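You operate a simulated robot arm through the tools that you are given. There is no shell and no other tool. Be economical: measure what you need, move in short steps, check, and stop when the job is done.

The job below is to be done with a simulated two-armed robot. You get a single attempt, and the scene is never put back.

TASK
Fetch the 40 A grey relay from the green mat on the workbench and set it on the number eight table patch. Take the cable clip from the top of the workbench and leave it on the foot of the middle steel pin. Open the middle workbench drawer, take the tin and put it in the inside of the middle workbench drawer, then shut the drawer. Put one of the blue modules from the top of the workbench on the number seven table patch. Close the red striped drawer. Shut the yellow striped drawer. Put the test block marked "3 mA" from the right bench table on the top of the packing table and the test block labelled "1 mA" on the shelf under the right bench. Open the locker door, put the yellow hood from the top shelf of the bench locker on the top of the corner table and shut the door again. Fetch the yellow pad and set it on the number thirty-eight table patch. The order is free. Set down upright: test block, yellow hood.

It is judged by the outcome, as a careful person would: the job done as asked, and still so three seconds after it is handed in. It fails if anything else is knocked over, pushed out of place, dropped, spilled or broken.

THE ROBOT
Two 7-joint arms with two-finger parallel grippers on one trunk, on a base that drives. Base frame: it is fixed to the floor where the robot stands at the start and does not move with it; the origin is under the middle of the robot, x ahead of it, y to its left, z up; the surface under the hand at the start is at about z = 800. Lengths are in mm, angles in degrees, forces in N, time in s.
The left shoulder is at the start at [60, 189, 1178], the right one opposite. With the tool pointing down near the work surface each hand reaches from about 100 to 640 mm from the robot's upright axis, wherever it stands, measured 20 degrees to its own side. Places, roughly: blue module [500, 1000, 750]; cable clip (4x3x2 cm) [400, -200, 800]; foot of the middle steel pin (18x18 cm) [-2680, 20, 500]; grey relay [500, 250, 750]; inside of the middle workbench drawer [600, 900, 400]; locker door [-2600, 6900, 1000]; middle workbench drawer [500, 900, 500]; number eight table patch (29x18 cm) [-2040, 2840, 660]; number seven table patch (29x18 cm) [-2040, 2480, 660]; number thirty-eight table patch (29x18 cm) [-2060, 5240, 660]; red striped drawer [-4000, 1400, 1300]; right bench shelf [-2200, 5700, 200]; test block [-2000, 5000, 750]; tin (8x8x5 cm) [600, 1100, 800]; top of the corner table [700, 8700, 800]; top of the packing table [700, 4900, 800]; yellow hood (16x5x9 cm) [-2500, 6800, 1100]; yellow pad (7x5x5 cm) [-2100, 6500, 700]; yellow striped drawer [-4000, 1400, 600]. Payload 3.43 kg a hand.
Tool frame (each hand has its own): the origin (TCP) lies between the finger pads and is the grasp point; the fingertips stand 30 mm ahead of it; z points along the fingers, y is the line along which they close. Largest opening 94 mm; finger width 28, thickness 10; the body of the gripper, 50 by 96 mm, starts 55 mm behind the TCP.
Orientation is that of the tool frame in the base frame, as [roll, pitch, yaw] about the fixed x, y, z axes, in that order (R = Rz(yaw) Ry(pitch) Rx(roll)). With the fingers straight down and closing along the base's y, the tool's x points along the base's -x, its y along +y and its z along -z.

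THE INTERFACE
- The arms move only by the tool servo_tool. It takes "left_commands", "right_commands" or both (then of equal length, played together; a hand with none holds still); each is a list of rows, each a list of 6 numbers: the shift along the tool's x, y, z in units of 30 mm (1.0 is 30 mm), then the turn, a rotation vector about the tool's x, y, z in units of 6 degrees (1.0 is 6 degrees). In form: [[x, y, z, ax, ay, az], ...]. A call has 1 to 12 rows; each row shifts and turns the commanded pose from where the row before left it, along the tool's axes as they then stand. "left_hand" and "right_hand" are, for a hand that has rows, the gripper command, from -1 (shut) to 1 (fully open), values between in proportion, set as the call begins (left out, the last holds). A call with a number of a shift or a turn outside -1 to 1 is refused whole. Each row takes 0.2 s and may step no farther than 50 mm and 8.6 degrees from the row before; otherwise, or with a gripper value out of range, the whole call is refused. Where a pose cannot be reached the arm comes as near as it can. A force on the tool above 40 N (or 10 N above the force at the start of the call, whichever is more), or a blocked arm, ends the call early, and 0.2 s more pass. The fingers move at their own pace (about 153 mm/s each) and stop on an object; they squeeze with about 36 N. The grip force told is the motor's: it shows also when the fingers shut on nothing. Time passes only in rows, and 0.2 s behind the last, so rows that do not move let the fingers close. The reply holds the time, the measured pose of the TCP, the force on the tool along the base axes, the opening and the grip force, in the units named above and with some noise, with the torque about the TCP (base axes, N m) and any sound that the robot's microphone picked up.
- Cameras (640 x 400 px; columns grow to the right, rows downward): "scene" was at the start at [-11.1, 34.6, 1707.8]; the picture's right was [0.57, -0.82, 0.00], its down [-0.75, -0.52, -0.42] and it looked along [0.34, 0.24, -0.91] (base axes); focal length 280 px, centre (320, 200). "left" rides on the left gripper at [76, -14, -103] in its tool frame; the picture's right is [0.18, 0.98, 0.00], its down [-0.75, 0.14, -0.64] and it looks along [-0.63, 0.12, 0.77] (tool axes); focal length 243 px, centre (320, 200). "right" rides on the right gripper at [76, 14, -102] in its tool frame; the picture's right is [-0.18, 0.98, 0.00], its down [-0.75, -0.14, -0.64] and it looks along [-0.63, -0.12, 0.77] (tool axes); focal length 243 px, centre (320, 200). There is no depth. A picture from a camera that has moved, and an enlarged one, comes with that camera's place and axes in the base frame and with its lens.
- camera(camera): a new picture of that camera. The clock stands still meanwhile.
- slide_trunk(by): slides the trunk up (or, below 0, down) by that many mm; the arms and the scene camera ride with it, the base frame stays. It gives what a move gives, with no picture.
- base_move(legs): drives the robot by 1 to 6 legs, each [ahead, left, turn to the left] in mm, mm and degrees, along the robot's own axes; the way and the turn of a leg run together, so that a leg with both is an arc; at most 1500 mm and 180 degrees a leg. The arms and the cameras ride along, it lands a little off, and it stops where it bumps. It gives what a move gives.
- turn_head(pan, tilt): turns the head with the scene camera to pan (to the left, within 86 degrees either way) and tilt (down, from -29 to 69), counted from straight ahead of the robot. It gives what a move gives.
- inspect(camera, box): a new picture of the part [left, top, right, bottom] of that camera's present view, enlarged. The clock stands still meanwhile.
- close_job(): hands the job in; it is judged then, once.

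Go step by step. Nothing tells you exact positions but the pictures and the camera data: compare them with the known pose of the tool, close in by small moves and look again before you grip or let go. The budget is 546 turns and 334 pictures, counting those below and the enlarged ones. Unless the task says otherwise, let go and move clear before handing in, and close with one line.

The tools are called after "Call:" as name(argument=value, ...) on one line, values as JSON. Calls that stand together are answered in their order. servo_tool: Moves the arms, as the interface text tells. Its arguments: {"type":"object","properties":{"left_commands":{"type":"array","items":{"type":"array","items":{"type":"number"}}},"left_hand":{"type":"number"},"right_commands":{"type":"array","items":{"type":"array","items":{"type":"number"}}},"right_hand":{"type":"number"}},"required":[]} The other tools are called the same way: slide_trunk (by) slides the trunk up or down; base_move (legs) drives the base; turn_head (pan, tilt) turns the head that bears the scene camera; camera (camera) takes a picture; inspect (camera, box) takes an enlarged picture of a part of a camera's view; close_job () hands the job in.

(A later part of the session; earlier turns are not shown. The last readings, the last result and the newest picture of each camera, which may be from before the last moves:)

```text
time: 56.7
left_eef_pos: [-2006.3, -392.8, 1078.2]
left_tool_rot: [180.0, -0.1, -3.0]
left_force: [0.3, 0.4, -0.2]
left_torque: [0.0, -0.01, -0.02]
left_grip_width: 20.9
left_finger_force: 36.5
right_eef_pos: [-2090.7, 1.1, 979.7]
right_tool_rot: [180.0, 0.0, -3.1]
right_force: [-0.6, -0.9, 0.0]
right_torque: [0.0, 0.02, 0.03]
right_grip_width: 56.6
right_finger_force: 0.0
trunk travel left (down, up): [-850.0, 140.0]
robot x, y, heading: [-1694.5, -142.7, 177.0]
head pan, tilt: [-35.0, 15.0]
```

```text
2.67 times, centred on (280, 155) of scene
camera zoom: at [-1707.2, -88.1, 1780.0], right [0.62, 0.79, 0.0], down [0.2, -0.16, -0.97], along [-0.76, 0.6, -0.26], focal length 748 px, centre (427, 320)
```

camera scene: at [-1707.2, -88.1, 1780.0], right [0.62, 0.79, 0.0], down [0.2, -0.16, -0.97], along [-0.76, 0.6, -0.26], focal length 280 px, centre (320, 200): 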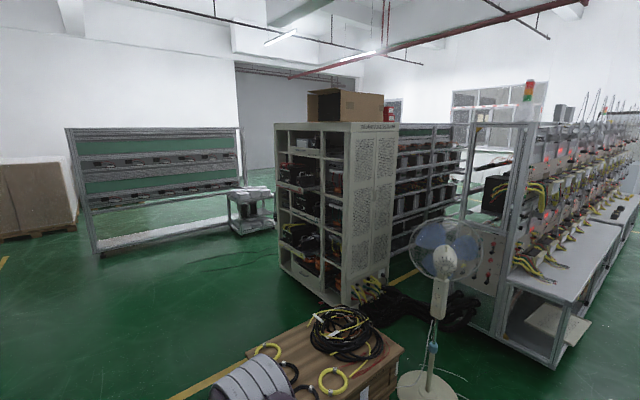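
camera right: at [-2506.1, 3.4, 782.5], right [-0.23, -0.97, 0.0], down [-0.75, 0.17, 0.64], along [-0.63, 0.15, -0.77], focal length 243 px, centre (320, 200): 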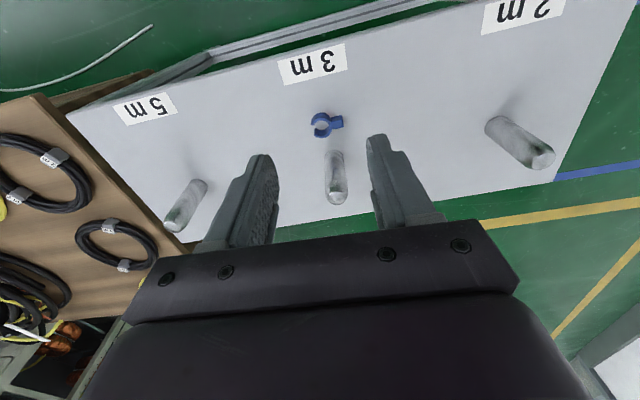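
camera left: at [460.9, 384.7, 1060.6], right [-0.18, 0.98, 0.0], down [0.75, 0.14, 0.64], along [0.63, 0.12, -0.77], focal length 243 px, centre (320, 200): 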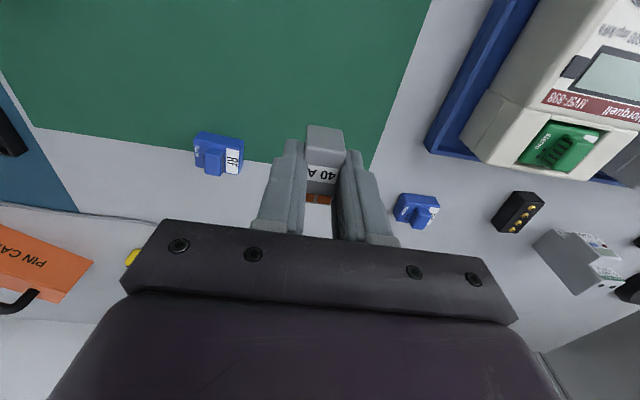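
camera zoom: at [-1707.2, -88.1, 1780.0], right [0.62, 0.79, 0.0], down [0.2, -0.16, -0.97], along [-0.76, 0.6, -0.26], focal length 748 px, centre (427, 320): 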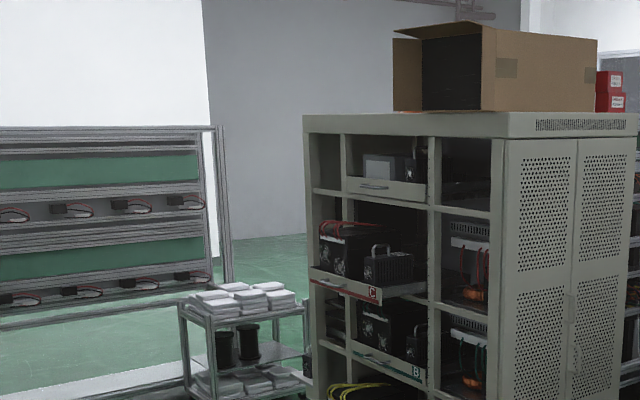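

The tall cabinet at (-4000, ~1400) has its drawers facing -y. I'll drive round the pin table on the wall side, then face +y to look.

Call:
base_move(legs=[[0, 700, 3], [1450, 0, 0], [550, 0, 0], [0, 0, -90]])

Call:
turn_head(pan=15, tilt=18)

Call:
camera(camera="scene")

```text
time: 73.8
left_eef_pos: [-3935.2, -538.0, 1076.9]
left_tool_rot: [180.0, 0.0, -91.1]
left_force: [0.4, 0.2, -0.6]
left_torque: [0.0, -0.03, 0.03]
left_grip_width: 21.1
left_finger_force: 36.0
right_eef_pos: [-3545.4, -439.0, 981.0]
right_tool_rot: [-180.0, 0.0, -91.1]
right_force: [0.5, 0.4, -0.3]
right_torque: [0.0, 0.01, -0.01]
right_grip_width: 56.5
right_finger_force: 0.0
trunk travel left (down, up): [-850.0, 140.0]
robot x, y, heading: [-3674.0, -843.6, 88.8]
head pan, tilt: [-35.0, 15.0]
```

```text
time: 75.0
left_eef_pos: [-3936.5, -538.3, 1077.4]
left_tool_rot: [180.0, 0.0, -91.1]
left_force: [0.2, -1.2, -1.1]
left_torque: [-0.01, -0.02, 0.01]
left_grip_width: 20.6
left_finger_force: 36.1
right_eef_pos: [-3546.0, -438.9, 979.4]
right_tool_rot: [-179.9, 0.1, -91.1]
right_force: [0.3, -0.1, 0.2]
right_torque: [0.01, 0.02, -0.01]
right_grip_width: 56.5
right_finger_force: 0.1
trunk travel left (down, up): [-850.0, 140.0]
robot x, y, heading: [-3675.4, -841.1, 88.9]
head pan, tilt: [15.0, 18.0]
```

```text
305 pictures are left
camera scene: at [-3699.4, -810.7, 1775.2], right [0.97, 0.24, 0.0], down [0.07, -0.3, -0.95], along [-0.23, 0.92, -0.31], focal length 280 px, centre (320, 200)
```

scene: 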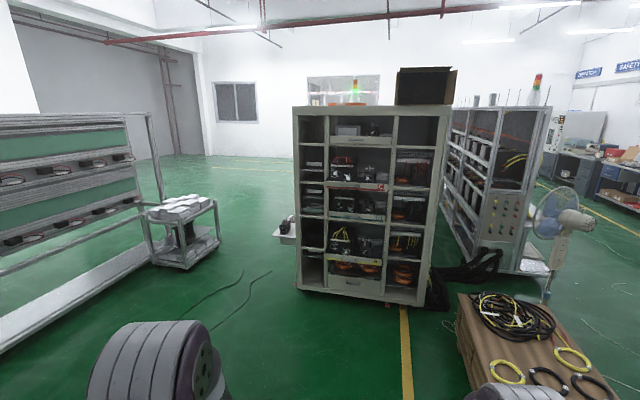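

Call:
inspect(camera="scene", box=[270, 95, 470, 220])

Call:
inspect(camera="scene", box=[270, 190, 470, 315])

```text
3.20 times, centred on (370, 158) of scene
camera zoom: at [-3699.4, -810.7, 1775.2], right [0.97, 0.24, 0.0], down [0.07, -0.3, -0.95], along [-0.23, 0.92, -0.31], focal length 897 px, centre (160, 336)
```

zoom: 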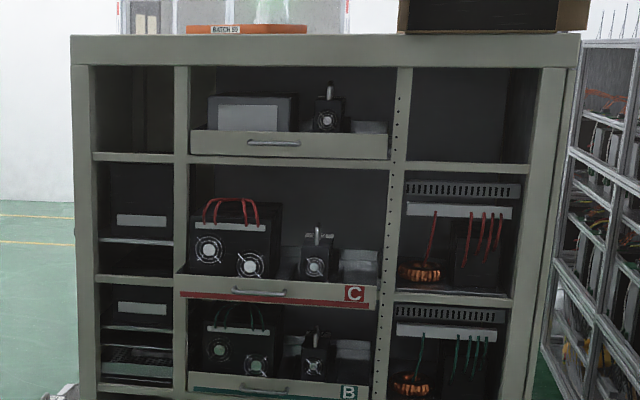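

```text
3.20 times, centred on (370, 252) of scene
camera zoom: at [-3699.4, -810.7, 1775.2], right [0.97, 0.24, 0.0], down [0.07, -0.3, -0.95], along [-0.23, 0.92, -0.31], focal length 897 px, centre (160, 32)
```

zoom: 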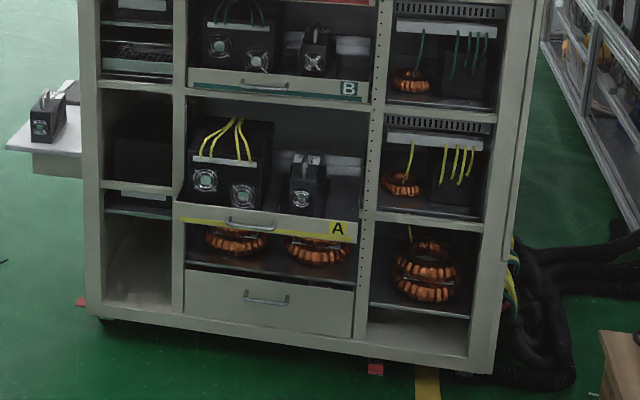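

Red (C) and yellow (A) drawers stand out from the cabinet, whose front is near y ≈ 1450. I'll drive nearer and look again.

Call:
base_move(legs=[[1350, 400, 1]])

Call:
turn_head(pan=0, tilt=35)

Call:
camera(camera="scene")

Call:
camera(camera="right")

```text
time: 82.0
left_eef_pos: [-4353.0, 801.2, 1078.3]
left_tool_rot: [180.0, 0.1, -89.0]
left_force: [-0.3, -0.2, 0.1]
left_torque: [0.02, 0.01, -0.03]
left_grip_width: 21.0
left_finger_force: 36.0
right_eef_pos: [-3966.6, 914.9, 980.2]
right_tool_rot: [-179.9, -0.1, -89.0]
right_force: [-0.3, -1.4, 0.1]
right_torque: [0.0, 0.01, 0.01]
right_grip_width: 56.4
right_finger_force: 0.0
trunk travel left (down, up): [-850.0, 140.0]
robot x, y, heading: [-4079.7, 505.8, 90.6]
head pan, tilt: [15.0, 18.0]
```

```text
time: 82.8
left_eef_pos: [-4352.4, 802.5, 1077.7]
left_tool_rot: [180.0, 0.0, -89.0]
left_force: [-0.3, 0.3, -0.8]
left_torque: [0.0, -0.01, -0.05]
left_grip_width: 20.9
left_finger_force: 36.2
right_eef_pos: [-3967.1, 915.5, 979.3]
right_tool_rot: [-179.9, 0.0, -88.9]
right_force: [0.2, 1.3, 0.0]
right_torque: [-0.02, -0.02, 0.0]
right_grip_width: 56.3
right_finger_force: 0.0
trunk travel left (down, up): [-850.0, 140.0]
robot x, y, heading: [-4080.5, 510.1, 91.0]
head pan, tilt: [0.0, 35.0]
```

```text
302 pictures are left
camera scene: at [-4082.7, 537.5, 1748.1], right [1.0, 0.02, 0.0], down [0.01, -0.57, -0.82], along [-0.01, 0.82, -0.57], focal length 280 px, centre (320, 200)
```

scene: 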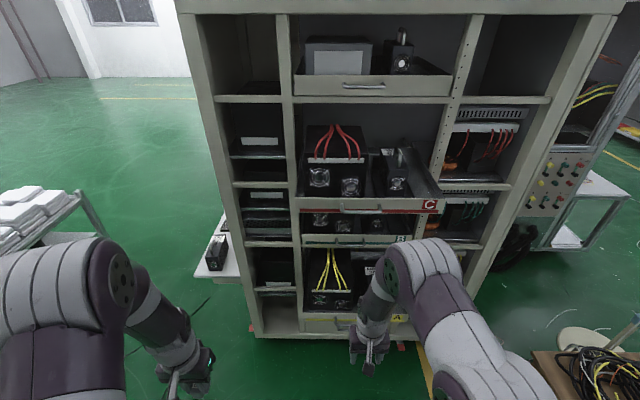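

```text
301 pictures are left
camera right: at [-3980.7, 840.3, 1082.0], right [-0.99, 0.17, 0.0], down [0.13, 0.76, 0.64], along [0.11, 0.63, -0.77], focal length 243 px, centre (320, 200)
```

right: 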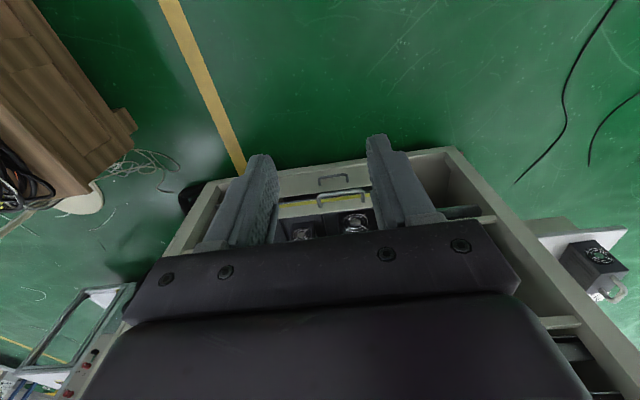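

Red drawer front is at about y 1297, z 1200 and yellow at y 1305, z 530, with the closed face at about y 1495. I'll swing the right hand to point forward with the fingers shut.

Call:
servo_tool(right_commands=[[-0.23, 0, -0.5, 0, -1, 0], [-0.281, 0, -0.473, 0, -1, 0], [-0.329, 0, -0.441, 0, -1, 0], [-0.373, 0, -0.405, 0, -1, 0], [-0.414, 0, -0.363, 0, -1, 0], [-0.449, 0, -0.318, 0, -1, 0], [-0.48, 0, -0.269, 0, -1, 0], [-0.505, 0, -0.218, 0, -1, 0]], right_hand=-1)

Call:
servo_tool(right_commands=[[-0.525, 0, -0.164, 0, -1, 0], [-0.54, 0, -0.108, 0, -1, 0], [-0.548, 0, -0.051, 0, -1, 0], [-0.551, 0, 0.007, 0, -1, 0], [-0.547, 0, 0.064, 0, -1, 0], [-0.537, 0, 0.121, 0, -1, 0], [-0.522, 0, 0.176, 0, -1, 0]])

Call:
camera(camera="scene")

Call:
camera(camera="right")

```text
time: 84.6
left_eef_pos: [-4354.5, 802.6, 1077.6]
left_tool_rot: [-179.9, 0.1, -89.0]
left_force: [0.8, 1.3, -0.1]
left_torque: [-0.01, 0.04, 0.01]
left_grip_width: 21.0
left_finger_force: 36.0
right_eef_pos: [-3964.6, 967.8, 1086.0]
right_tool_rot: [-178.1, 43.3, -88.5]
right_force: [0.1, 0.1, -0.5]
right_torque: [0.01, 0.02, 0.01]
right_grip_width: 0.3
right_finger_force: 33.1
right hand out of reach, approached as far as the arm can: row 5, 6
trunk travel left (down, up): [-850.0, 140.0]
robot x, y, heading: [-4080.9, 508.0, 90.9]
head pan, tilt: [0.0, 35.0]
```

```text
time: 86.2
left_eef_pos: [-4352.7, 803.1, 1078.7]
left_tool_rot: [180.0, 0.0, -89.0]
left_force: [-0.4, -0.1, 0.1]
left_torque: [-0.01, 0.0, -0.02]
left_grip_width: 20.8
left_finger_force: 36.2
right_eef_pos: [-3966.2, 1052.5, 1198.0]
right_tool_rot: [-165.2, 84.7, -75.0]
right_force: [-0.6, 0.2, -0.2]
right_torque: [-0.03, -0.02, -0.02]
right_grip_width: 0.2
right_finger_force: 32.7
right hand out of reach, approached as far as the arm can: row 6, 7
trunk travel left (down, up): [-850.0, 140.0]
robot x, y, heading: [-4082.4, 508.3, 90.9]
head pan, tilt: [0.0, 35.0]
```

```text
300 pictures are left
camera scene: at [-4082.6, 538.0, 1748.0], right [1.0, 0.02, 0.0], down [0.01, -0.57, -0.82], along [-0.01, 0.82, -0.57], focal length 280 px, centre (320, 200)
```

scene: 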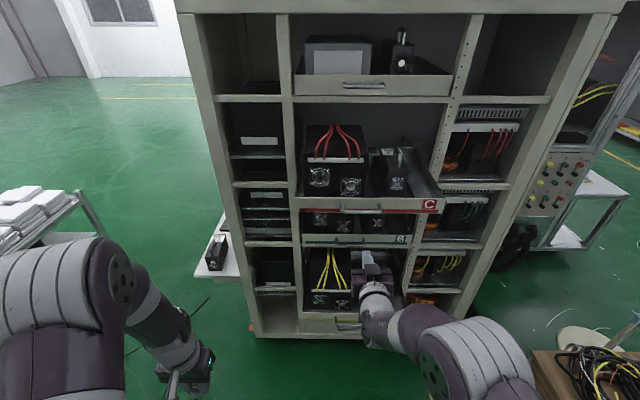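

```text
299 pictures are left
camera right: at [-3980.3, 943.2, 1128.7], right [-0.99, 0.01, 0.16], down [0.12, -0.57, 0.81], along [0.1, 0.82, 0.56], focal length 243 px, centre (320, 200)
```

right: 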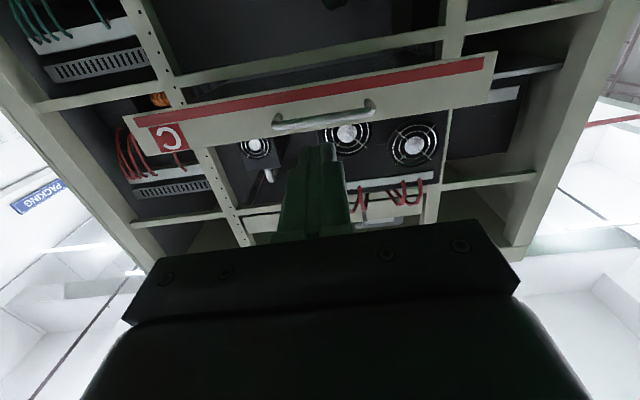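

The hand points forward just below the red drawer's front. I'll drive closer and to the right so the closed fingers face the panel beside the handle.

Call:
base_move(legs=[[160, -100, 0]])

Call:
servo_tool(right_commands=[[-0.5, 0, 0, 0, 0, 0], [-0.5, 0, 0, 0, 0, 0]])

Call:
camera(camera="right")

Call:
camera(camera="scene")

```text
time: 87.7
left_eef_pos: [-4257.2, 965.3, 1078.3]
left_tool_rot: [179.9, -0.1, -89.0]
left_force: [0.3, 0.1, -0.9]
left_torque: [-0.04, 0.02, -0.03]
left_grip_width: 20.8
left_finger_force: 36.5
right_eef_pos: [-3870.9, 1213.5, 1197.8]
right_tool_rot: [-164.8, 84.7, -74.6]
right_force: [0.2, 0.1, 0.2]
right_torque: [0.03, -0.02, -0.04]
right_grip_width: 0.1
right_finger_force: 32.9
trunk travel left (down, up): [-850.0, 140.0]
robot x, y, heading: [-3983.2, 672.1, 90.9]
head pan, tilt: [0.0, 35.0]
```

```text
time: 88.3
left_eef_pos: [-4255.2, 965.9, 1078.4]
left_tool_rot: [-179.9, 0.0, -89.1]
left_force: [0.1, -0.1, 0.0]
left_torque: [0.06, 0.01, 0.03]
left_grip_width: 20.8
left_finger_force: 36.1
right_eef_pos: [-3868.7, 1216.7, 1228.3]
right_tool_rot: [-165.1, 84.5, -74.9]
right_force: [0.5, -0.7, 0.0]
right_torque: [0.0, -0.02, -0.01]
right_grip_width: 0.0
right_finger_force: 32.6
trunk travel left (down, up): [-850.0, 140.0]
robot x, y, heading: [-3985.8, 673.6, 91.0]
head pan, tilt: [0.0, 35.0]
```

```text
298 pictures are left
camera right: at [-3882.8, 1109.1, 1160.6], right [-0.99, 0.01, 0.16], down [0.12, -0.57, 0.81], along [0.1, 0.82, 0.56], focal length 243 px, centre (320, 200)
```

right: 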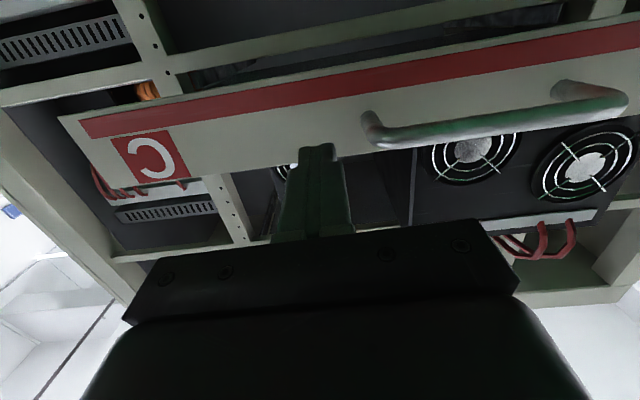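

```text
297 pictures are left
camera scene: at [-3984.4, 700.7, 1748.0], right [1.0, 0.02, 0.0], down [0.01, -0.57, -0.82], along [-0.02, 0.82, -0.57], focal length 280 px, centre (320, 200)
```

scene: 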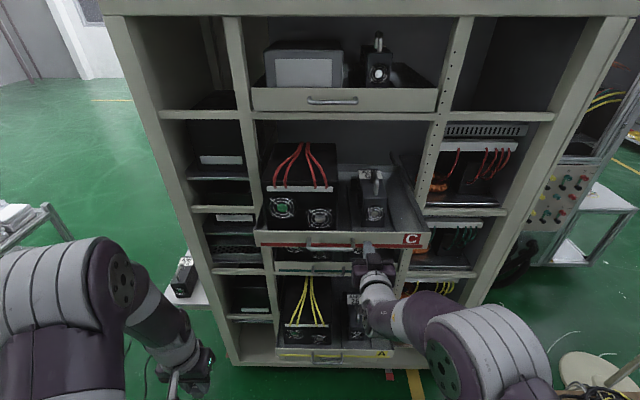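

The fingertips face the panel beside the handle. I'll push forward gently.

Call:
servo_tool(right_commands=[[-0.05, 0, 0.6, 0, 0, 0], [-0.05, 0, 0.6, 0, 0, 0], [-0.05, 0, 0.6, 0, 0, 0], [-0.05, 0, 0.6, 0, 0, 0], [-0.05, 0, 0.6, 0, 0, 0]])

Call:
camera(camera="scene")

```text
time: 89.5
left_eef_pos: [-4254.5, 966.7, 1077.0]
left_tool_rot: [180.0, -0.1, -89.0]
left_force: [0.0, 0.9, -0.3]
left_torque: [-0.01, 0.01, 0.02]
left_grip_width: 20.9
left_finger_force: 36.3
right_eef_pos: [-3871.3, 1307.3, 1225.6]
right_tool_rot: [-165.4, 84.5, -75.3]
right_force: [-0.4, -1.9, 0.9]
right_torque: [0.03, -0.01, -0.01]
right_grip_width: 0.1
right_finger_force: 32.9
trunk travel left (down, up): [-850.0, 140.0]
robot x, y, heading: [-3983.2, 672.2, 91.1]
head pan, tilt: [0.0, 35.0]
```

```text
296 pictures are left
camera scene: at [-3984.2, 701.7, 1748.0], right [1.0, 0.02, 0.0], down [0.01, -0.57, -0.82], along [-0.02, 0.82, -0.57], focal length 280 px, centre (320, 200)
```

scene: 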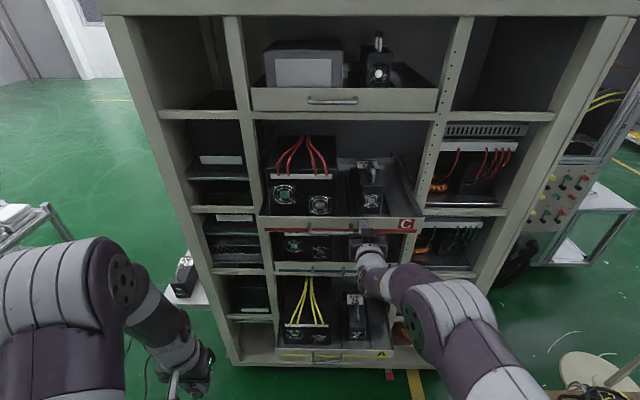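

The drawer slides with little force. I'll continue until it stops.

Call:
servo_tool(right_commands=[[-0.05, 0, 0.6, 0, 0, 0], [-0.05, 0, 0.6, 0, 0, 0], [-0.05, 0, 0.6, 0, 0, 0], [-0.05, 0, 0.6, 0, 0, 0], [-0.05, 0, 0.6, 0, 0, 0], [-0.05, 0, 0.6, 0, 0, 0], [-0.05, 0, 0.6, 0, 0, 0]])

Call:
servo_tool(right_commands=[[-0.03, 0, 0.35, 0, 0, 0], [-0.03, 0, 0.35, 0, 0, 0], [-0.03, 0, 0.35, 0, 0, 0], [-0.03, 0, 0.35, 0, 0, 0], [-0.03, 0, 0.35, 0, 0, 0]])

Call:
camera(camera="scene")

```text
time: 91.1
left_eef_pos: [-4255.7, 958.4, 1079.8]
left_tool_rot: [-179.9, 0.3, -88.9]
left_force: [0.7, 0.6, 0.1]
left_torque: [-0.01, 0.0, -0.01]
left_grip_width: 21.0
left_finger_force: 36.0
right_eef_pos: [-3872.3, 1427.1, 1230.5]
right_tool_rot: [-163.9, 85.1, -73.8]
right_force: [0.2, -31.9, 5.2]
right_torque: [0.43, 0.01, -0.08]
right_grip_width: 0.1
right_finger_force: 33.0
trunk travel left (down, up): [-850.0, 140.0]
robot x, y, heading: [-3987.7, 670.8, 90.9]
head pan, tilt: [0.0, 35.0]
```

```text
time: 91.5
left_eef_pos: [-4255.3, 952.9, 1081.1]
left_tool_rot: [-179.9, 0.6, -89.1]
left_force: [-1.0, 0.2, -1.1]
left_torque: [0.01, 0.05, 0.0]
left_grip_width: 20.9
left_finger_force: 36.2
right_eef_pos: [-3871.7, 1428.5, 1230.8]
right_tool_rot: [-164.8, 85.0, -74.6]
right_force: [0.4, -53.3, 8.5]
right_torque: [0.78, 0.13, -0.17]
right_grip_width: 0.2
right_finger_force: 32.4
trunk travel left (down, up): [-850.0, 140.0]
robot x, y, heading: [-3978.7, 667.3, 91.2]
head pan, tilt: [0.0, 35.0]
stopped in row 2 (right hand): the force on the tool passed its limit at 51 N (the readings are from after the stop); the commanded pose is now the measured one
```

```text
295 pictures are left
camera scene: at [-3984.1, 679.9, 1748.5], right [1.0, 0.02, 0.0], down [0.01, -0.56, -0.83], along [-0.01, 0.83, -0.56], focal length 280 px, centre (320, 200)
```

scene: 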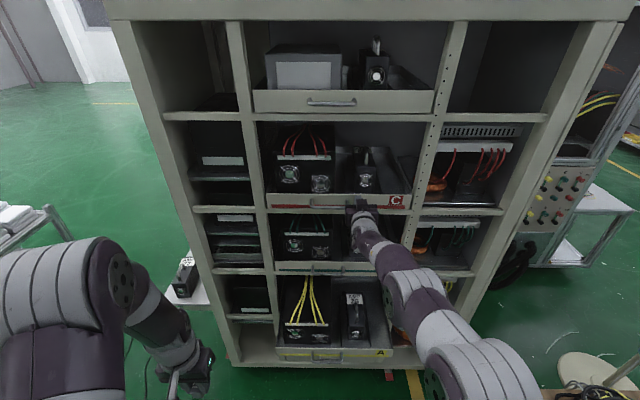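

The red drawer is shut against its stop. I'll withdraw the hand and lower the trunk to the yellow drawer.

Call:
servo_tool(right_commands=[[0, 0, -0.8, 0, 0, 0], [0, 0, -0.8, 0, 0, 0], [0, 0, -0.8, 0, 0, 0], [0, 0, -0.8, 0, 0, 0], [0, 0, -0.8, 0, 0, 0], [0, 0, -0.8, 0, 0, 0], [0, 0, -0.8, 0, 0, 0], [0, 0, -0.8, 0, 0, 0], [0, 0, -0.8, 0, 0, 0]])

Call:
inspect(camera="scene", box=[220, 60, 460, 280])

Call:
slide_trunk(by=-670)

Call:
camera(camera="right")

Call:
camera(camera="scene")

```text
time: 93.5
left_eef_pos: [-4256.0, 965.2, 1078.5]
left_tool_rot: [180.0, 0.0, -89.0]
left_force: [-0.6, 0.2, -0.3]
left_torque: [-0.03, 0.02, 0.0]
left_grip_width: 21.0
left_finger_force: 35.8
right_eef_pos: [-3871.0, 1225.7, 1242.0]
right_tool_rot: [-166.5, 84.3, -76.2]
right_force: [-0.9, 0.8, -0.1]
right_torque: [-0.01, -0.04, -0.01]
right_grip_width: 0.0
right_finger_force: 32.7
trunk travel left (down, up): [-850.0, 140.0]
robot x, y, heading: [-3982.8, 671.9, 91.2]
head pan, tilt: [0.0, 35.0]
```

```text
1.82 times, centred on (340, 170) of scene
camera zoom: at [-3984.6, 700.5, 1748.0], right [1.0, 0.02, 0.0], down [0.01, -0.57, -0.82], along [-0.01, 0.82, -0.57], focal length 510 px, centre (284, 254)
```

zoom: 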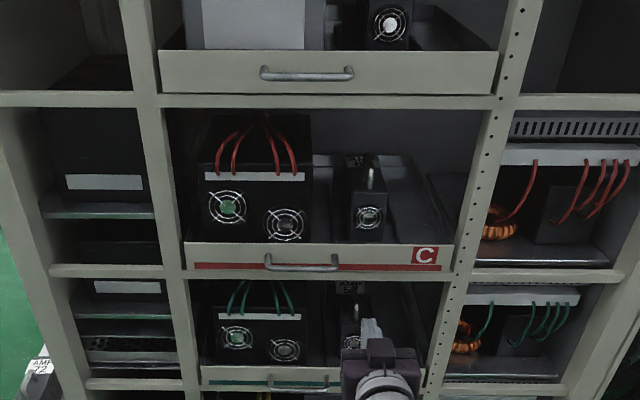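

```text
refused: -670 is not a number from -400 to 400
```

```text
293 pictures are left
camera right: at [-3883.6, 1117.5, 1174.3], right [-0.99, 0.01, 0.16], down [0.13, -0.56, 0.82], along [0.1, 0.83, 0.56], focal length 243 px, centre (320, 200)
```

right: 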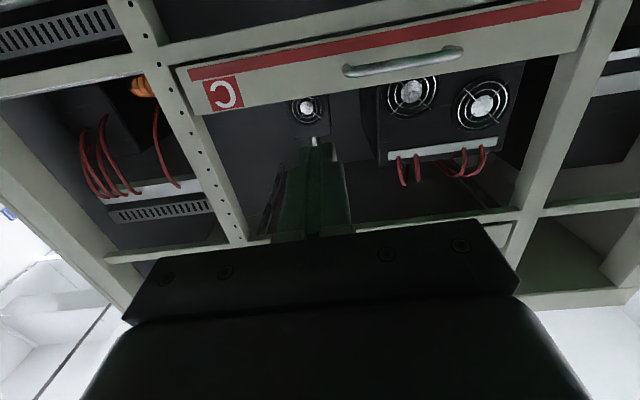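

```text
292 pictures are left
camera scene: at [-3984.6, 700.5, 1748.0], right [1.0, 0.02, 0.0], down [0.01, -0.57, -0.82], along [-0.01, 0.82, -0.57], focal length 280 px, centre (320, 200)
```

scene: 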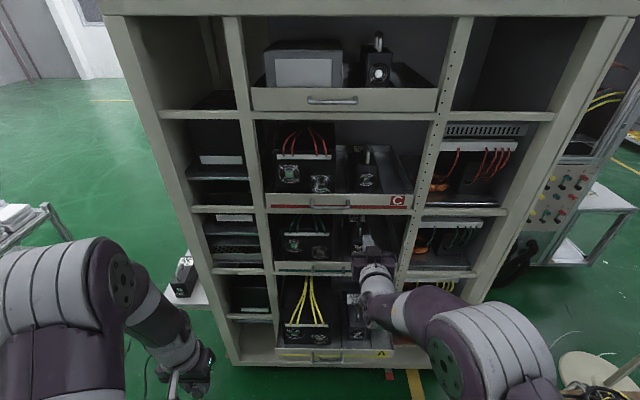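

Red drawer flush. I'll back the base 80 mm for clearance and lower the trunk in two steps.

Call:
base_move(legs=[[-80, 0, 0]])

Call:
slide_trunk(by=-390)

Call:
slide_trunk(by=-270)

Call:
camera(camera="right")

Call:
camera(camera="scene")

```text
time: 94.6
left_eef_pos: [-4254.2, 887.9, 1078.0]
left_tool_rot: [179.9, -0.1, -89.0]
left_force: [0.7, 1.2, -0.9]
left_torque: [-0.04, 0.0, 0.0]
left_grip_width: 20.9
left_finger_force: 36.1
right_eef_pos: [-3870.1, 1148.0, 1240.4]
right_tool_rot: [-166.7, 84.1, -76.4]
right_force: [1.3, 0.4, 0.7]
right_torque: [-0.04, -0.01, 0.01]
right_grip_width: 0.0
right_finger_force: 34.0
trunk travel left (down, up): [-850.0, 140.0]
robot x, y, heading: [-3980.5, 593.9, 91.0]
head pan, tilt: [0.0, 35.0]
```

```text
time: 98.4
left_eef_pos: [-4253.5, 887.3, 687.8]
left_tool_rot: [-179.9, -0.1, -89.0]
left_force: [0.1, 0.2, -0.9]
left_torque: [0.01, -0.01, 0.01]
left_grip_width: 20.8
left_finger_force: 36.1
right_eef_pos: [-3868.4, 1147.0, 850.8]
right_tool_rot: [-166.5, 84.2, -76.3]
right_force: [-0.2, 0.7, 0.6]
right_torque: [0.04, -0.01, 0.02]
right_grip_width: 0.0
right_finger_force: 33.5
trunk travel left (down, up): [-460.0, 530.0]
robot x, y, heading: [-3981.6, 590.9, 91.0]
head pan, tilt: [0.0, 35.0]
```

```text
time: 101.1
left_eef_pos: [-4254.4, 886.6, 418.0]
left_tool_rot: [180.0, -0.1, -88.9]
left_force: [0.3, 0.1, 0.2]
left_torque: [0.02, 0.01, 0.0]
left_grip_width: 20.9
left_finger_force: 36.1
right_eef_pos: [-3867.8, 1146.3, 581.9]
right_tool_rot: [-166.6, 84.2, -76.4]
right_force: [-0.4, 0.0, -0.5]
right_torque: [-0.01, 0.02, 0.0]
right_grip_width: 0.0
right_finger_force: 33.0
trunk travel left (down, up): [-190.0, 800.0]
robot x, y, heading: [-3980.5, 593.3, 91.1]
head pan, tilt: [0.0, 35.0]
```

```text
291 pictures are left
camera right: at [-3881.6, 1038.7, 514.3], right [-0.99, 0.01, 0.16], down [0.13, -0.56, 0.82], along [0.1, 0.83, 0.56], focal length 243 px, centre (320, 200)
```

right: 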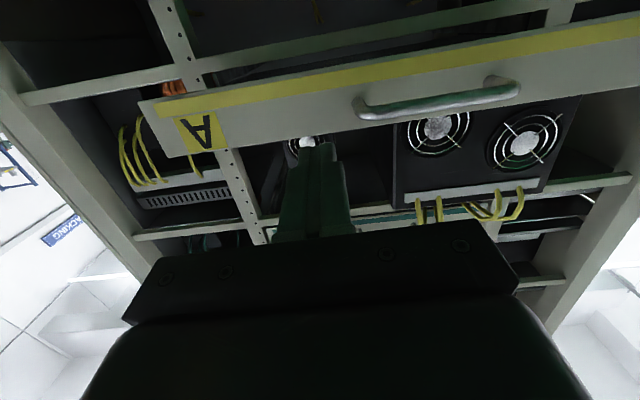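

```text
290 pictures are left
camera scene: at [-3982.8, 621.2, 1088.1], right [1.0, 0.02, 0.0], down [0.01, -0.57, -0.82], along [-0.01, 0.82, -0.57], focal length 280 px, centre (320, 200)
```

scene: 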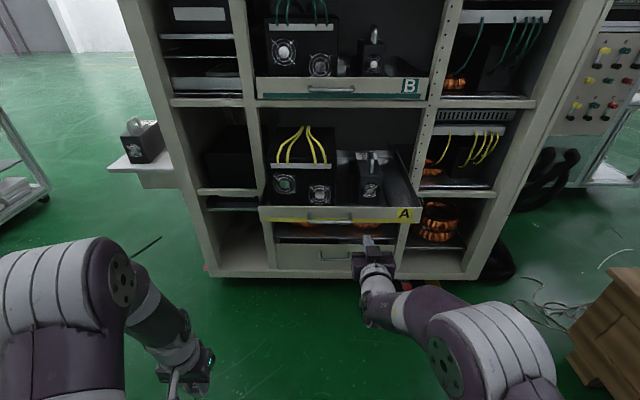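

Panel A is straight ahead of the fingertips. I'll drive 70 mm closer and push.

Call:
base_move(legs=[[70, 0, 0]])

Call:
servo_tool(right_commands=[[0.05, 0, 0.6, 0, 0, 0], [0.05, 0, 0.6, 0, 0, 0], [-0.05, 0, 0.6, 0, 0, 0], [-0.05, 0, 0.6, 0, 0, 0], [-0.05, 0, 0.6, 0, 0, 0]])

Call:
camera(camera="scene")

```text
time: 102.1
left_eef_pos: [-4254.4, 958.1, 418.0]
left_tool_rot: [-179.9, 0.1, -89.0]
left_force: [-0.4, -0.4, -0.3]
left_torque: [-0.02, -0.01, 0.03]
left_grip_width: 20.8
left_finger_force: 36.0
right_eef_pos: [-3869.8, 1218.6, 581.7]
right_tool_rot: [-166.4, 84.2, -76.2]
right_force: [-0.1, 0.5, -0.5]
right_torque: [0.05, -0.03, 0.01]
right_grip_width: 0.0
right_finger_force: 32.8
trunk travel left (down, up): [-190.0, 800.0]
robot x, y, heading: [-3980.9, 662.3, 91.0]
head pan, tilt: [0.0, 35.0]
```

```text
time: 103.3
left_eef_pos: [-4254.3, 955.9, 417.2]
left_tool_rot: [180.0, 0.0, -88.9]
left_force: [0.5, 0.5, -1.5]
left_torque: [-0.02, -0.03, 0.0]
left_grip_width: 20.6
left_finger_force: 36.3
right_eef_pos: [-3869.4, 1307.0, 574.6]
right_tool_rot: [-166.6, 84.2, -76.4]
right_force: [1.1, 0.6, 1.1]
right_torque: [-0.02, 0.0, 0.03]
right_grip_width: 0.2
right_finger_force: 33.0
trunk travel left (down, up): [-190.0, 800.0]
robot x, y, heading: [-3983.5, 661.6, 90.8]
head pan, tilt: [0.0, 35.0]
```

```text
289 pictures are left
camera scene: at [-3984.1, 691.7, 1088.0], right [1.0, 0.02, 0.0], down [0.01, -0.57, -0.82], along [-0.01, 0.82, -0.57], focal length 280 px, centre (320, 200)
```

scene: 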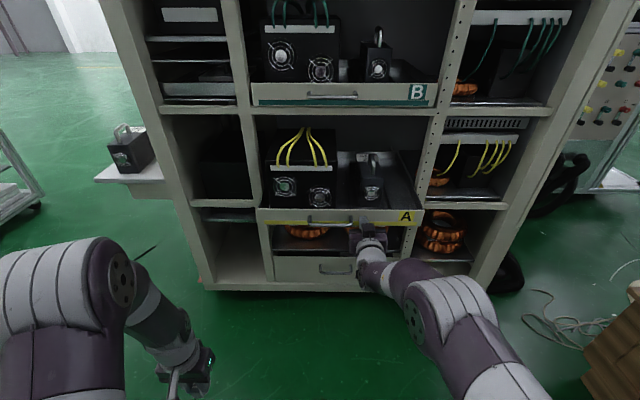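

Call:
camera(camera="right")

```text
288 pictures are left
camera right: at [-3883.2, 1198.9, 507.5], right [-0.99, 0.01, 0.16], down [0.13, -0.56, 0.82], along [0.1, 0.83, 0.56], focal length 243 px, centre (320, 200)
```

right: 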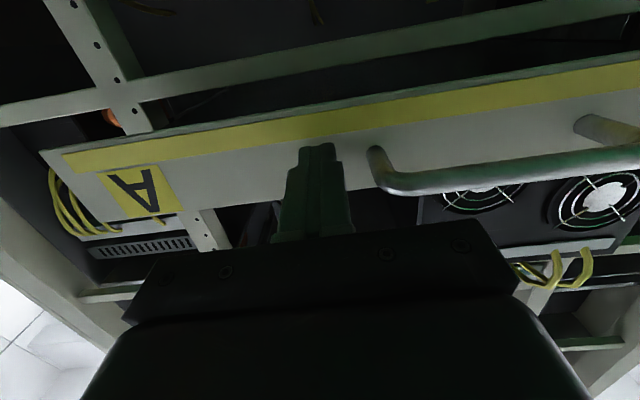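

Good contact on the panel. I'll keep pushing until the drawer stops.

Call:
servo_tool(right_commands=[[-0.06, 0, 0.6, 0, 0, 0], [-0.06, 0, 0.6, 0, 0, 0], [-0.06, 0, 0.6, 0, 0, 0], [-0.06, 0, 0.6, 0, 0, 0], [-0.06, 0, 0.6, 0, 0, 0], [-0.06, 0, 0.6, 0, 0, 0]])

Call:
servo_tool(right_commands=[[-0.03, 0, 0.35, 0, 0, 0], [-0.03, 0, 0.35, 0, 0, 0], [-0.03, 0, 0.35, 0, 0, 0], [-0.03, 0, 0.35, 0, 0, 0], [-0.03, 0, 0.35, 0, 0, 0]])

Call:
servo_tool(right_commands=[[0, 0, -0.8, 0, 0, 0], [0, 0, -0.8, 0, 0, 0], [0, 0, -0.8, 0, 0, 0], [0, 0, -0.8, 0, 0, 0], [0, 0, -0.8, 0, 0, 0], [0, 0, -0.8, 0, 0, 0], [0, 0, -0.8, 0, 0, 0], [0, 0, -0.8, 0, 0, 0], [0, 0, -0.8, 0, 0, 0]])

Call:
camera(camera="scene")

```text
time: 104.7
left_eef_pos: [-4254.9, 956.6, 418.2]
left_tool_rot: [180.0, -0.1, -89.0]
left_force: [-0.6, -1.0, -0.2]
left_torque: [0.0, -0.01, 0.04]
left_grip_width: 20.9
left_finger_force: 35.6
right_eef_pos: [-3871.0, 1416.3, 573.9]
right_tool_rot: [-166.2, 84.1, -75.9]
right_force: [0.4, -0.1, 0.4]
right_torque: [0.01, 0.0, -0.01]
right_grip_width: 0.1
right_finger_force: 33.2
trunk travel left (down, up): [-190.0, 800.0]
robot x, y, heading: [-3984.0, 663.9, 91.0]
head pan, tilt: [0.0, 35.0]
```

```text
time: 105.3
left_eef_pos: [-4254.4, 954.7, 419.1]
left_tool_rot: [-180.0, 0.2, -89.1]
left_force: [-0.4, -0.3, -0.5]
left_torque: [-0.02, -0.02, 0.01]
left_grip_width: 20.8
left_finger_force: 36.0
right_eef_pos: [-3871.0, 1427.6, 572.8]
right_tool_rot: [-167.3, 84.0, -77.0]
right_force: [-0.6, -43.3, 9.7]
right_torque: [0.75, 0.06, -0.03]
right_grip_width: 0.1
right_finger_force: 33.2
trunk travel left (down, up): [-190.0, 800.0]
robot x, y, heading: [-3983.5, 662.8, 90.9]
head pan, tilt: [0.0, 35.0]
stopped in row 2 (right hand): the force on the tool passed its limit at 72 N (the readings are from after the stop); the commanded pose is now the measured one
```

```text
time: 107.3
left_eef_pos: [-4254.4, 956.5, 417.7]
left_tool_rot: [-179.9, 0.1, -89.1]
left_force: [0.0, 0.0, -0.5]
left_torque: [-0.01, -0.02, -0.01]
left_grip_width: 20.8
left_finger_force: 35.7
right_eef_pos: [-3870.2, 1215.1, 592.1]
right_tool_rot: [-168.4, 83.6, -78.1]
right_force: [1.1, -0.9, -0.3]
right_torque: [0.0, -0.02, -0.04]
right_grip_width: 0.1
right_finger_force: 33.0
trunk travel left (down, up): [-190.0, 800.0]
robot x, y, heading: [-3985.9, 665.7, 91.4]
head pan, tilt: [0.0, 35.0]
```

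```text
287 pictures are left
camera scene: at [-3984.0, 690.9, 1088.0], right [1.0, 0.02, 0.0], down [0.01, -0.57, -0.82], along [-0.01, 0.82, -0.57], focal length 280 px, centre (320, 200)
```

scene: 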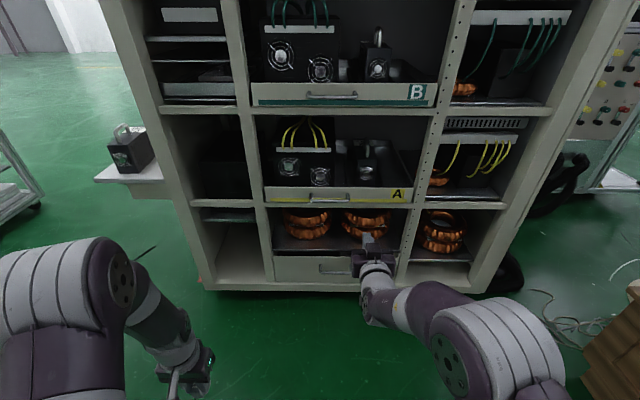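

Both striped drawers are shut. I'll back away, raise the trunk and fold the right hand to point down again.

Call:
base_move(legs=[[-700, 0, 0]])

Call:
slide_trunk(by=390)

Call:
slide_trunk(by=130)

Call:
servo_tool(right_commands=[[0.522, 0, -0.176, 0, 1, 0], [0.537, 0, -0.121, 0, 1, 0], [0.547, 0, -0.064, 0, 1, 0], [0.551, 0, -0.007, 0, 1, 0], [0.548, 0, 0.051, 0, 1, 0], [0.54, 0, 0.108, 0, 1, 0], [0.525, 0, 0.164, 0, 1, 0]])

Call:
servo_tool(right_commands=[[0.505, 0, 0.218, 0, 1, 0], [0.48, 0, 0.269, 0, 1, 0], [0.449, 0, 0.318, 0, 1, 0], [0.414, 0, 0.363, 0, 1, 0], [0.373, 0, 0.405, 0, 1, 0], [0.329, 0, 0.441, 0, 1, 0], [0.281, 0, 0.473, 0, 0.5, 0]])

```text
time: 111.2
left_eef_pos: [-4242.9, 244.5, 417.5]
left_tool_rot: [180.0, 0.0, -89.8]
left_force: [0.4, 0.1, -0.6]
left_torque: [-0.04, -0.01, -0.01]
left_grip_width: 21.0
left_finger_force: 36.5
right_eef_pos: [-3856.3, 498.9, 591.1]
right_tool_rot: [-168.3, 83.6, -78.6]
right_force: [-0.2, -0.2, 0.8]
right_torque: [-0.03, 0.03, 0.01]
right_grip_width: 0.0
right_finger_force: 33.2
trunk travel left (down, up): [-190.0, 800.0]
robot x, y, heading: [-3974.1, -53.3, 90.3]
head pan, tilt: [0.0, 35.0]
```

```text
time: 114.9
left_eef_pos: [-4243.7, 244.5, 807.7]
left_tool_rot: [180.0, 0.0, -89.7]
left_force: [-0.8, 0.6, -1.4]
left_torque: [0.0, 0.02, 0.01]
left_grip_width: 21.2
left_finger_force: 35.9
right_eef_pos: [-3857.1, 500.0, 982.3]
right_tool_rot: [-168.3, 83.6, -78.7]
right_force: [-0.2, 0.2, 0.2]
right_torque: [-0.03, 0.02, -0.02]
right_grip_width: 0.0
right_finger_force: 33.0
trunk travel left (down, up): [-580.0, 410.0]
robot x, y, heading: [-3975.2, -52.1, 90.1]
head pan, tilt: [0.0, 35.0]
```

```text
time: 116.5
left_eef_pos: [-4243.9, 246.1, 939.3]
left_tool_rot: [180.0, 0.0, -89.8]
left_force: [0.4, 0.1, -0.5]
left_torque: [-0.01, 0.01, -0.04]
left_grip_width: 21.0
left_finger_force: 35.9
right_eef_pos: [-3856.1, 498.3, 1111.8]
right_tool_rot: [-168.3, 83.6, -78.7]
right_force: [0.2, 0.1, -0.2]
right_torque: [0.0, 0.02, 0.01]
right_grip_width: 0.0
right_finger_force: 32.9
trunk travel left (down, up): [-710.0, 280.0]
robot x, y, heading: [-3976.1, -55.1, 90.3]
head pan, tilt: [0.0, 35.0]
```

```text
time: 118.1
left_eef_pos: [-4243.7, 245.6, 937.2]
left_tool_rot: [-180.0, -0.1, -89.7]
left_force: [-0.3, 0.5, -1.2]
left_torque: [0.01, -0.01, -0.01]
left_grip_width: 20.8
left_finger_force: 35.7
right_eef_pos: [-3855.4, 447.2, 1007.0]
right_tool_rot: [-178.3, 41.6, -89.1]
right_force: [-0.6, 0.4, 1.0]
right_torque: [0.03, -0.02, -0.01]
right_grip_width: 0.0
right_finger_force: 33.1
trunk travel left (down, up): [-710.0, 280.0]
robot x, y, heading: [-3972.6, -52.9, 90.1]
head pan, tilt: [0.0, 35.0]
```

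```text
time: 119.7
left_eef_pos: [-4242.3, 244.2, 937.3]
left_tool_rot: [179.9, 0.0, -89.8]
left_force: [0.4, 0.2, -0.9]
left_torque: [-0.01, 0.02, -0.04]
left_grip_width: 21.1
left_finger_force: 36.2
right_eef_pos: [-3852.0, 400.0, 901.1]
right_tool_rot: [-178.8, 2.8, -90.2]
right_force: [-0.6, 0.1, -0.6]
right_torque: [0.0, 0.01, -0.02]
right_grip_width: 0.0
right_finger_force: 32.7
trunk travel left (down, up): [-710.0, 280.0]
robot x, y, heading: [-3974.1, -56.0, 90.2]
head pan, tilt: [0.0, 35.0]
```

Now I'll drive back round the pin table and up the aisle to the rig's table, facing it.

Call:
servo_tool(right_commands=[[0, 0, 0, -0.2, 0.45, 0], [0, 0, 0, 0, 0, 0]])

Call:
base_move(legs=[[-850, 0, 0], [0, -1500, 0], [0, -1450, 0], [1500, 0, 0], [1500, 0, 0], [500, 0, 90]])

Call:
turn_head(pan=0, tilt=30)

Call:
camera(camera="scene")

```text
time: 120.3
left_eef_pos: [-4243.6, 245.2, 936.7]
left_tool_rot: [-180.0, 0.0, -89.8]
left_force: [0.2, -0.3, -0.9]
left_torque: [-0.02, 0.02, -0.01]
left_grip_width: 20.7
left_finger_force: 35.9
right_eef_pos: [-3853.0, 401.1, 902.5]
right_tool_rot: [-179.9, 0.0, -90.3]
right_force: [-0.5, 0.0, -0.7]
right_torque: [-0.04, 0.02, -0.01]
right_grip_width: 0.0
right_finger_force: 33.7
trunk travel left (down, up): [-710.0, 280.0]
robot x, y, heading: [-3975.0, -52.7, 90.0]
head pan, tilt: [0.0, 35.0]
```

```text
time: 157.0
left_eef_pos: [-1303.0, 2094.8, 938.5]
left_tool_rot: [-180.0, 0.0, -6.6]
left_force: [0.1, -0.1, 0.2]
left_torque: [-0.01, 0.0, -0.02]
left_grip_width: 20.8
left_finger_force: 35.9
right_eef_pos: [-1411.5, 2501.5, 900.5]
right_tool_rot: [-179.9, 0.0, -7.1]
right_force: [-0.4, 0.1, -0.2]
right_torque: [0.02, -0.02, 0.0]
right_grip_width: 0.0
right_finger_force: 33.0
trunk travel left (down, up): [-710.0, 280.0]
robot x, y, heading: [-974.5, 2324.1, 173.6]
head pan, tilt: [0.0, 35.0]
cut short: leg 6
```

```text
time: 157.7
left_eef_pos: [-1303.7, 2094.5, 937.3]
left_tool_rot: [-180.0, 0.0, -6.6]
left_force: [0.3, 0.4, 0.0]
left_torque: [-0.01, -0.01, -0.02]
left_grip_width: 20.6
left_finger_force: 35.9
right_eef_pos: [-1410.9, 2500.7, 901.8]
right_tool_rot: [-179.9, 0.1, -7.0]
right_force: [0.6, -0.3, 0.9]
right_torque: [-0.01, -0.04, 0.0]
right_grip_width: 0.0
right_finger_force: 33.6
trunk travel left (down, up): [-710.0, 280.0]
robot x, y, heading: [-973.8, 2329.7, 173.7]
head pan, tilt: [0.0, 30.0]
```

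```text
286 pictures are left
camera scene: at [-1007.6, 2330.3, 1615.8], right [0.11, 0.99, 0.0], down [0.5, -0.06, -0.87], along [-0.86, 0.1, -0.5], focal length 280 px, centre (320, 200)
```

scene: 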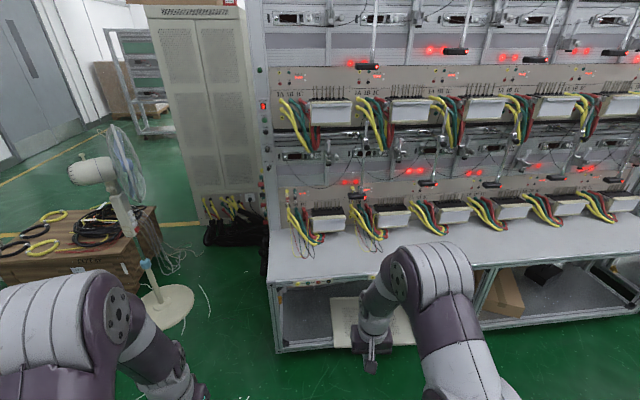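

I'm in front of the rig. I'll enlarge it to find the numbers seven and eight.

Call:
inspect(camera="scene", box=[260, 170, 460, 295])

Call:
inspect(camera="scene", box=[440, 170, 640, 295])

```text
3.20 times, centred on (360, 232) of scene
camera zoom: at [-1007.6, 2330.3, 1615.8], right [0.11, 0.99, 0.0], down [0.5, -0.06, -0.87], along [-0.86, 0.1, -0.5], focal length 897 px, centre (192, 96)
```

zoom: 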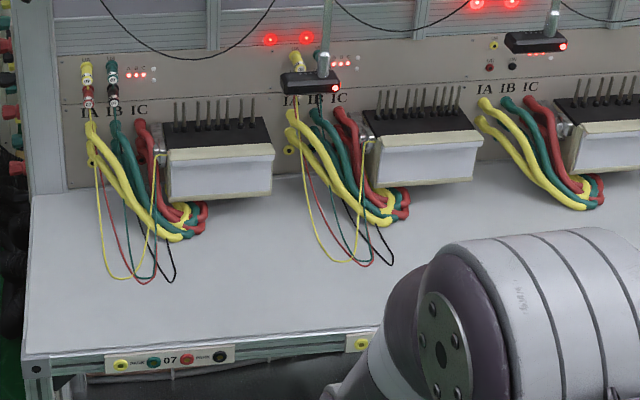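

```text
3.20 times, centred on (540, 232) of scene
camera zoom: at [-1007.6, 2330.3, 1615.8], right [0.11, 0.99, 0.0], down [0.5, -0.06, -0.87], along [-0.86, 0.1, -0.5], focal length 897 px, centre (-384, 96)
```

zoom: 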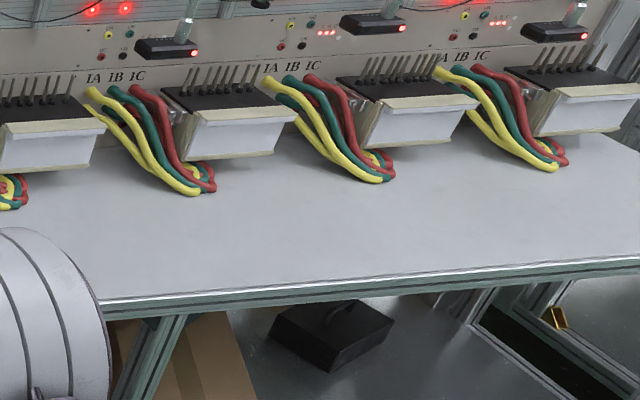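

Label 07 marks the first slot and 08 the second; patch 8 lies around (-2040, 2840), with thin wires on its left back part. I'll square up and drive so the left hand can reach it.

Call:
base_move(legs=[[0, 0, 6.3], [0, -674, 0], [560, 0, 0]])

Call:
turn_head(pan=20, tilt=50)

Call:
camera(camera="scene")

Call:
camera(camera="left")

```text
time: 164.8
left_eef_pos: [-1832.2, 2739.0, 938.2]
left_tool_rot: [180.0, 0.0, 0.2]
left_force: [-1.5, 0.4, 0.1]
left_torque: [0.01, 0.01, -0.04]
left_grip_width: 20.9
left_finger_force: 36.0
right_eef_pos: [-1988.1, 3129.5, 901.7]
right_tool_rot: [-179.8, 0.0, -0.2]
right_force: [-0.8, 0.3, 0.9]
right_torque: [0.02, -0.04, -0.05]
right_grip_width: 0.0
right_finger_force: 33.4
trunk travel left (down, up): [-710.0, 280.0]
robot x, y, heading: [-1534.5, 3004.6, -179.8]
head pan, tilt: [0.0, 30.0]
```

```text
time: 165.6
left_eef_pos: [-1830.8, 2738.3, 938.0]
left_tool_rot: [179.9, 0.0, 0.3]
left_force: [-0.1, -0.3, -1.2]
left_torque: [0.01, -0.01, 0.02]
left_grip_width: 21.0
left_finger_force: 35.5
right_eef_pos: [-1987.4, 3130.0, 901.7]
right_tool_rot: [-179.9, 0.1, -0.3]
right_force: [0.2, 0.5, 0.5]
right_torque: [-0.02, 0.03, 0.01]
right_grip_width: 0.0
right_finger_force: 33.7
trunk travel left (down, up): [-710.0, 280.0]
robot x, y, heading: [-1536.9, 3006.1, -179.6]
head pan, tilt: [20.0, 50.0]
```

```text
283 pictures are left
camera scene: at [-1547.8, 2981.6, 1586.4], right [-0.35, 0.94, 0.0], down [0.72, 0.27, -0.64], along [-0.6, -0.22, -0.77], focal length 280 px, centre (320, 200)
```

scene: 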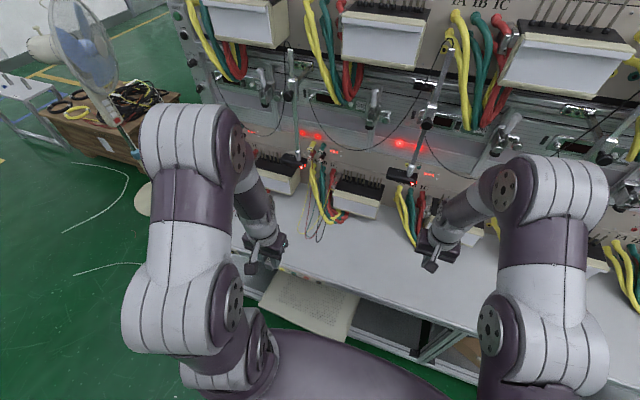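

```text
282 pictures are left
camera left: at [-1756.0, 2753.6, 1040.3], right [0.19, -0.98, 0.0], down [-0.75, -0.15, 0.64], along [-0.63, -0.12, -0.77], focal length 243 px, centre (320, 200)
```

left: 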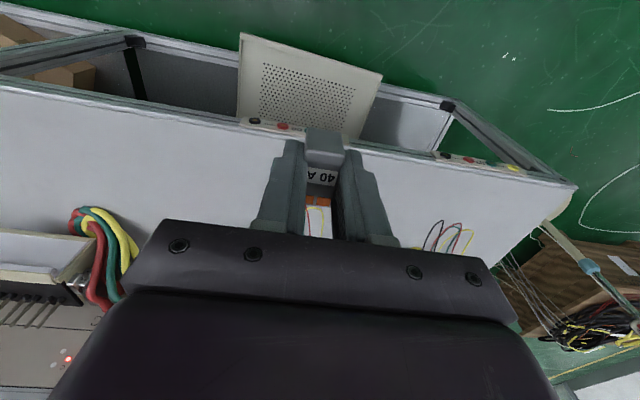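

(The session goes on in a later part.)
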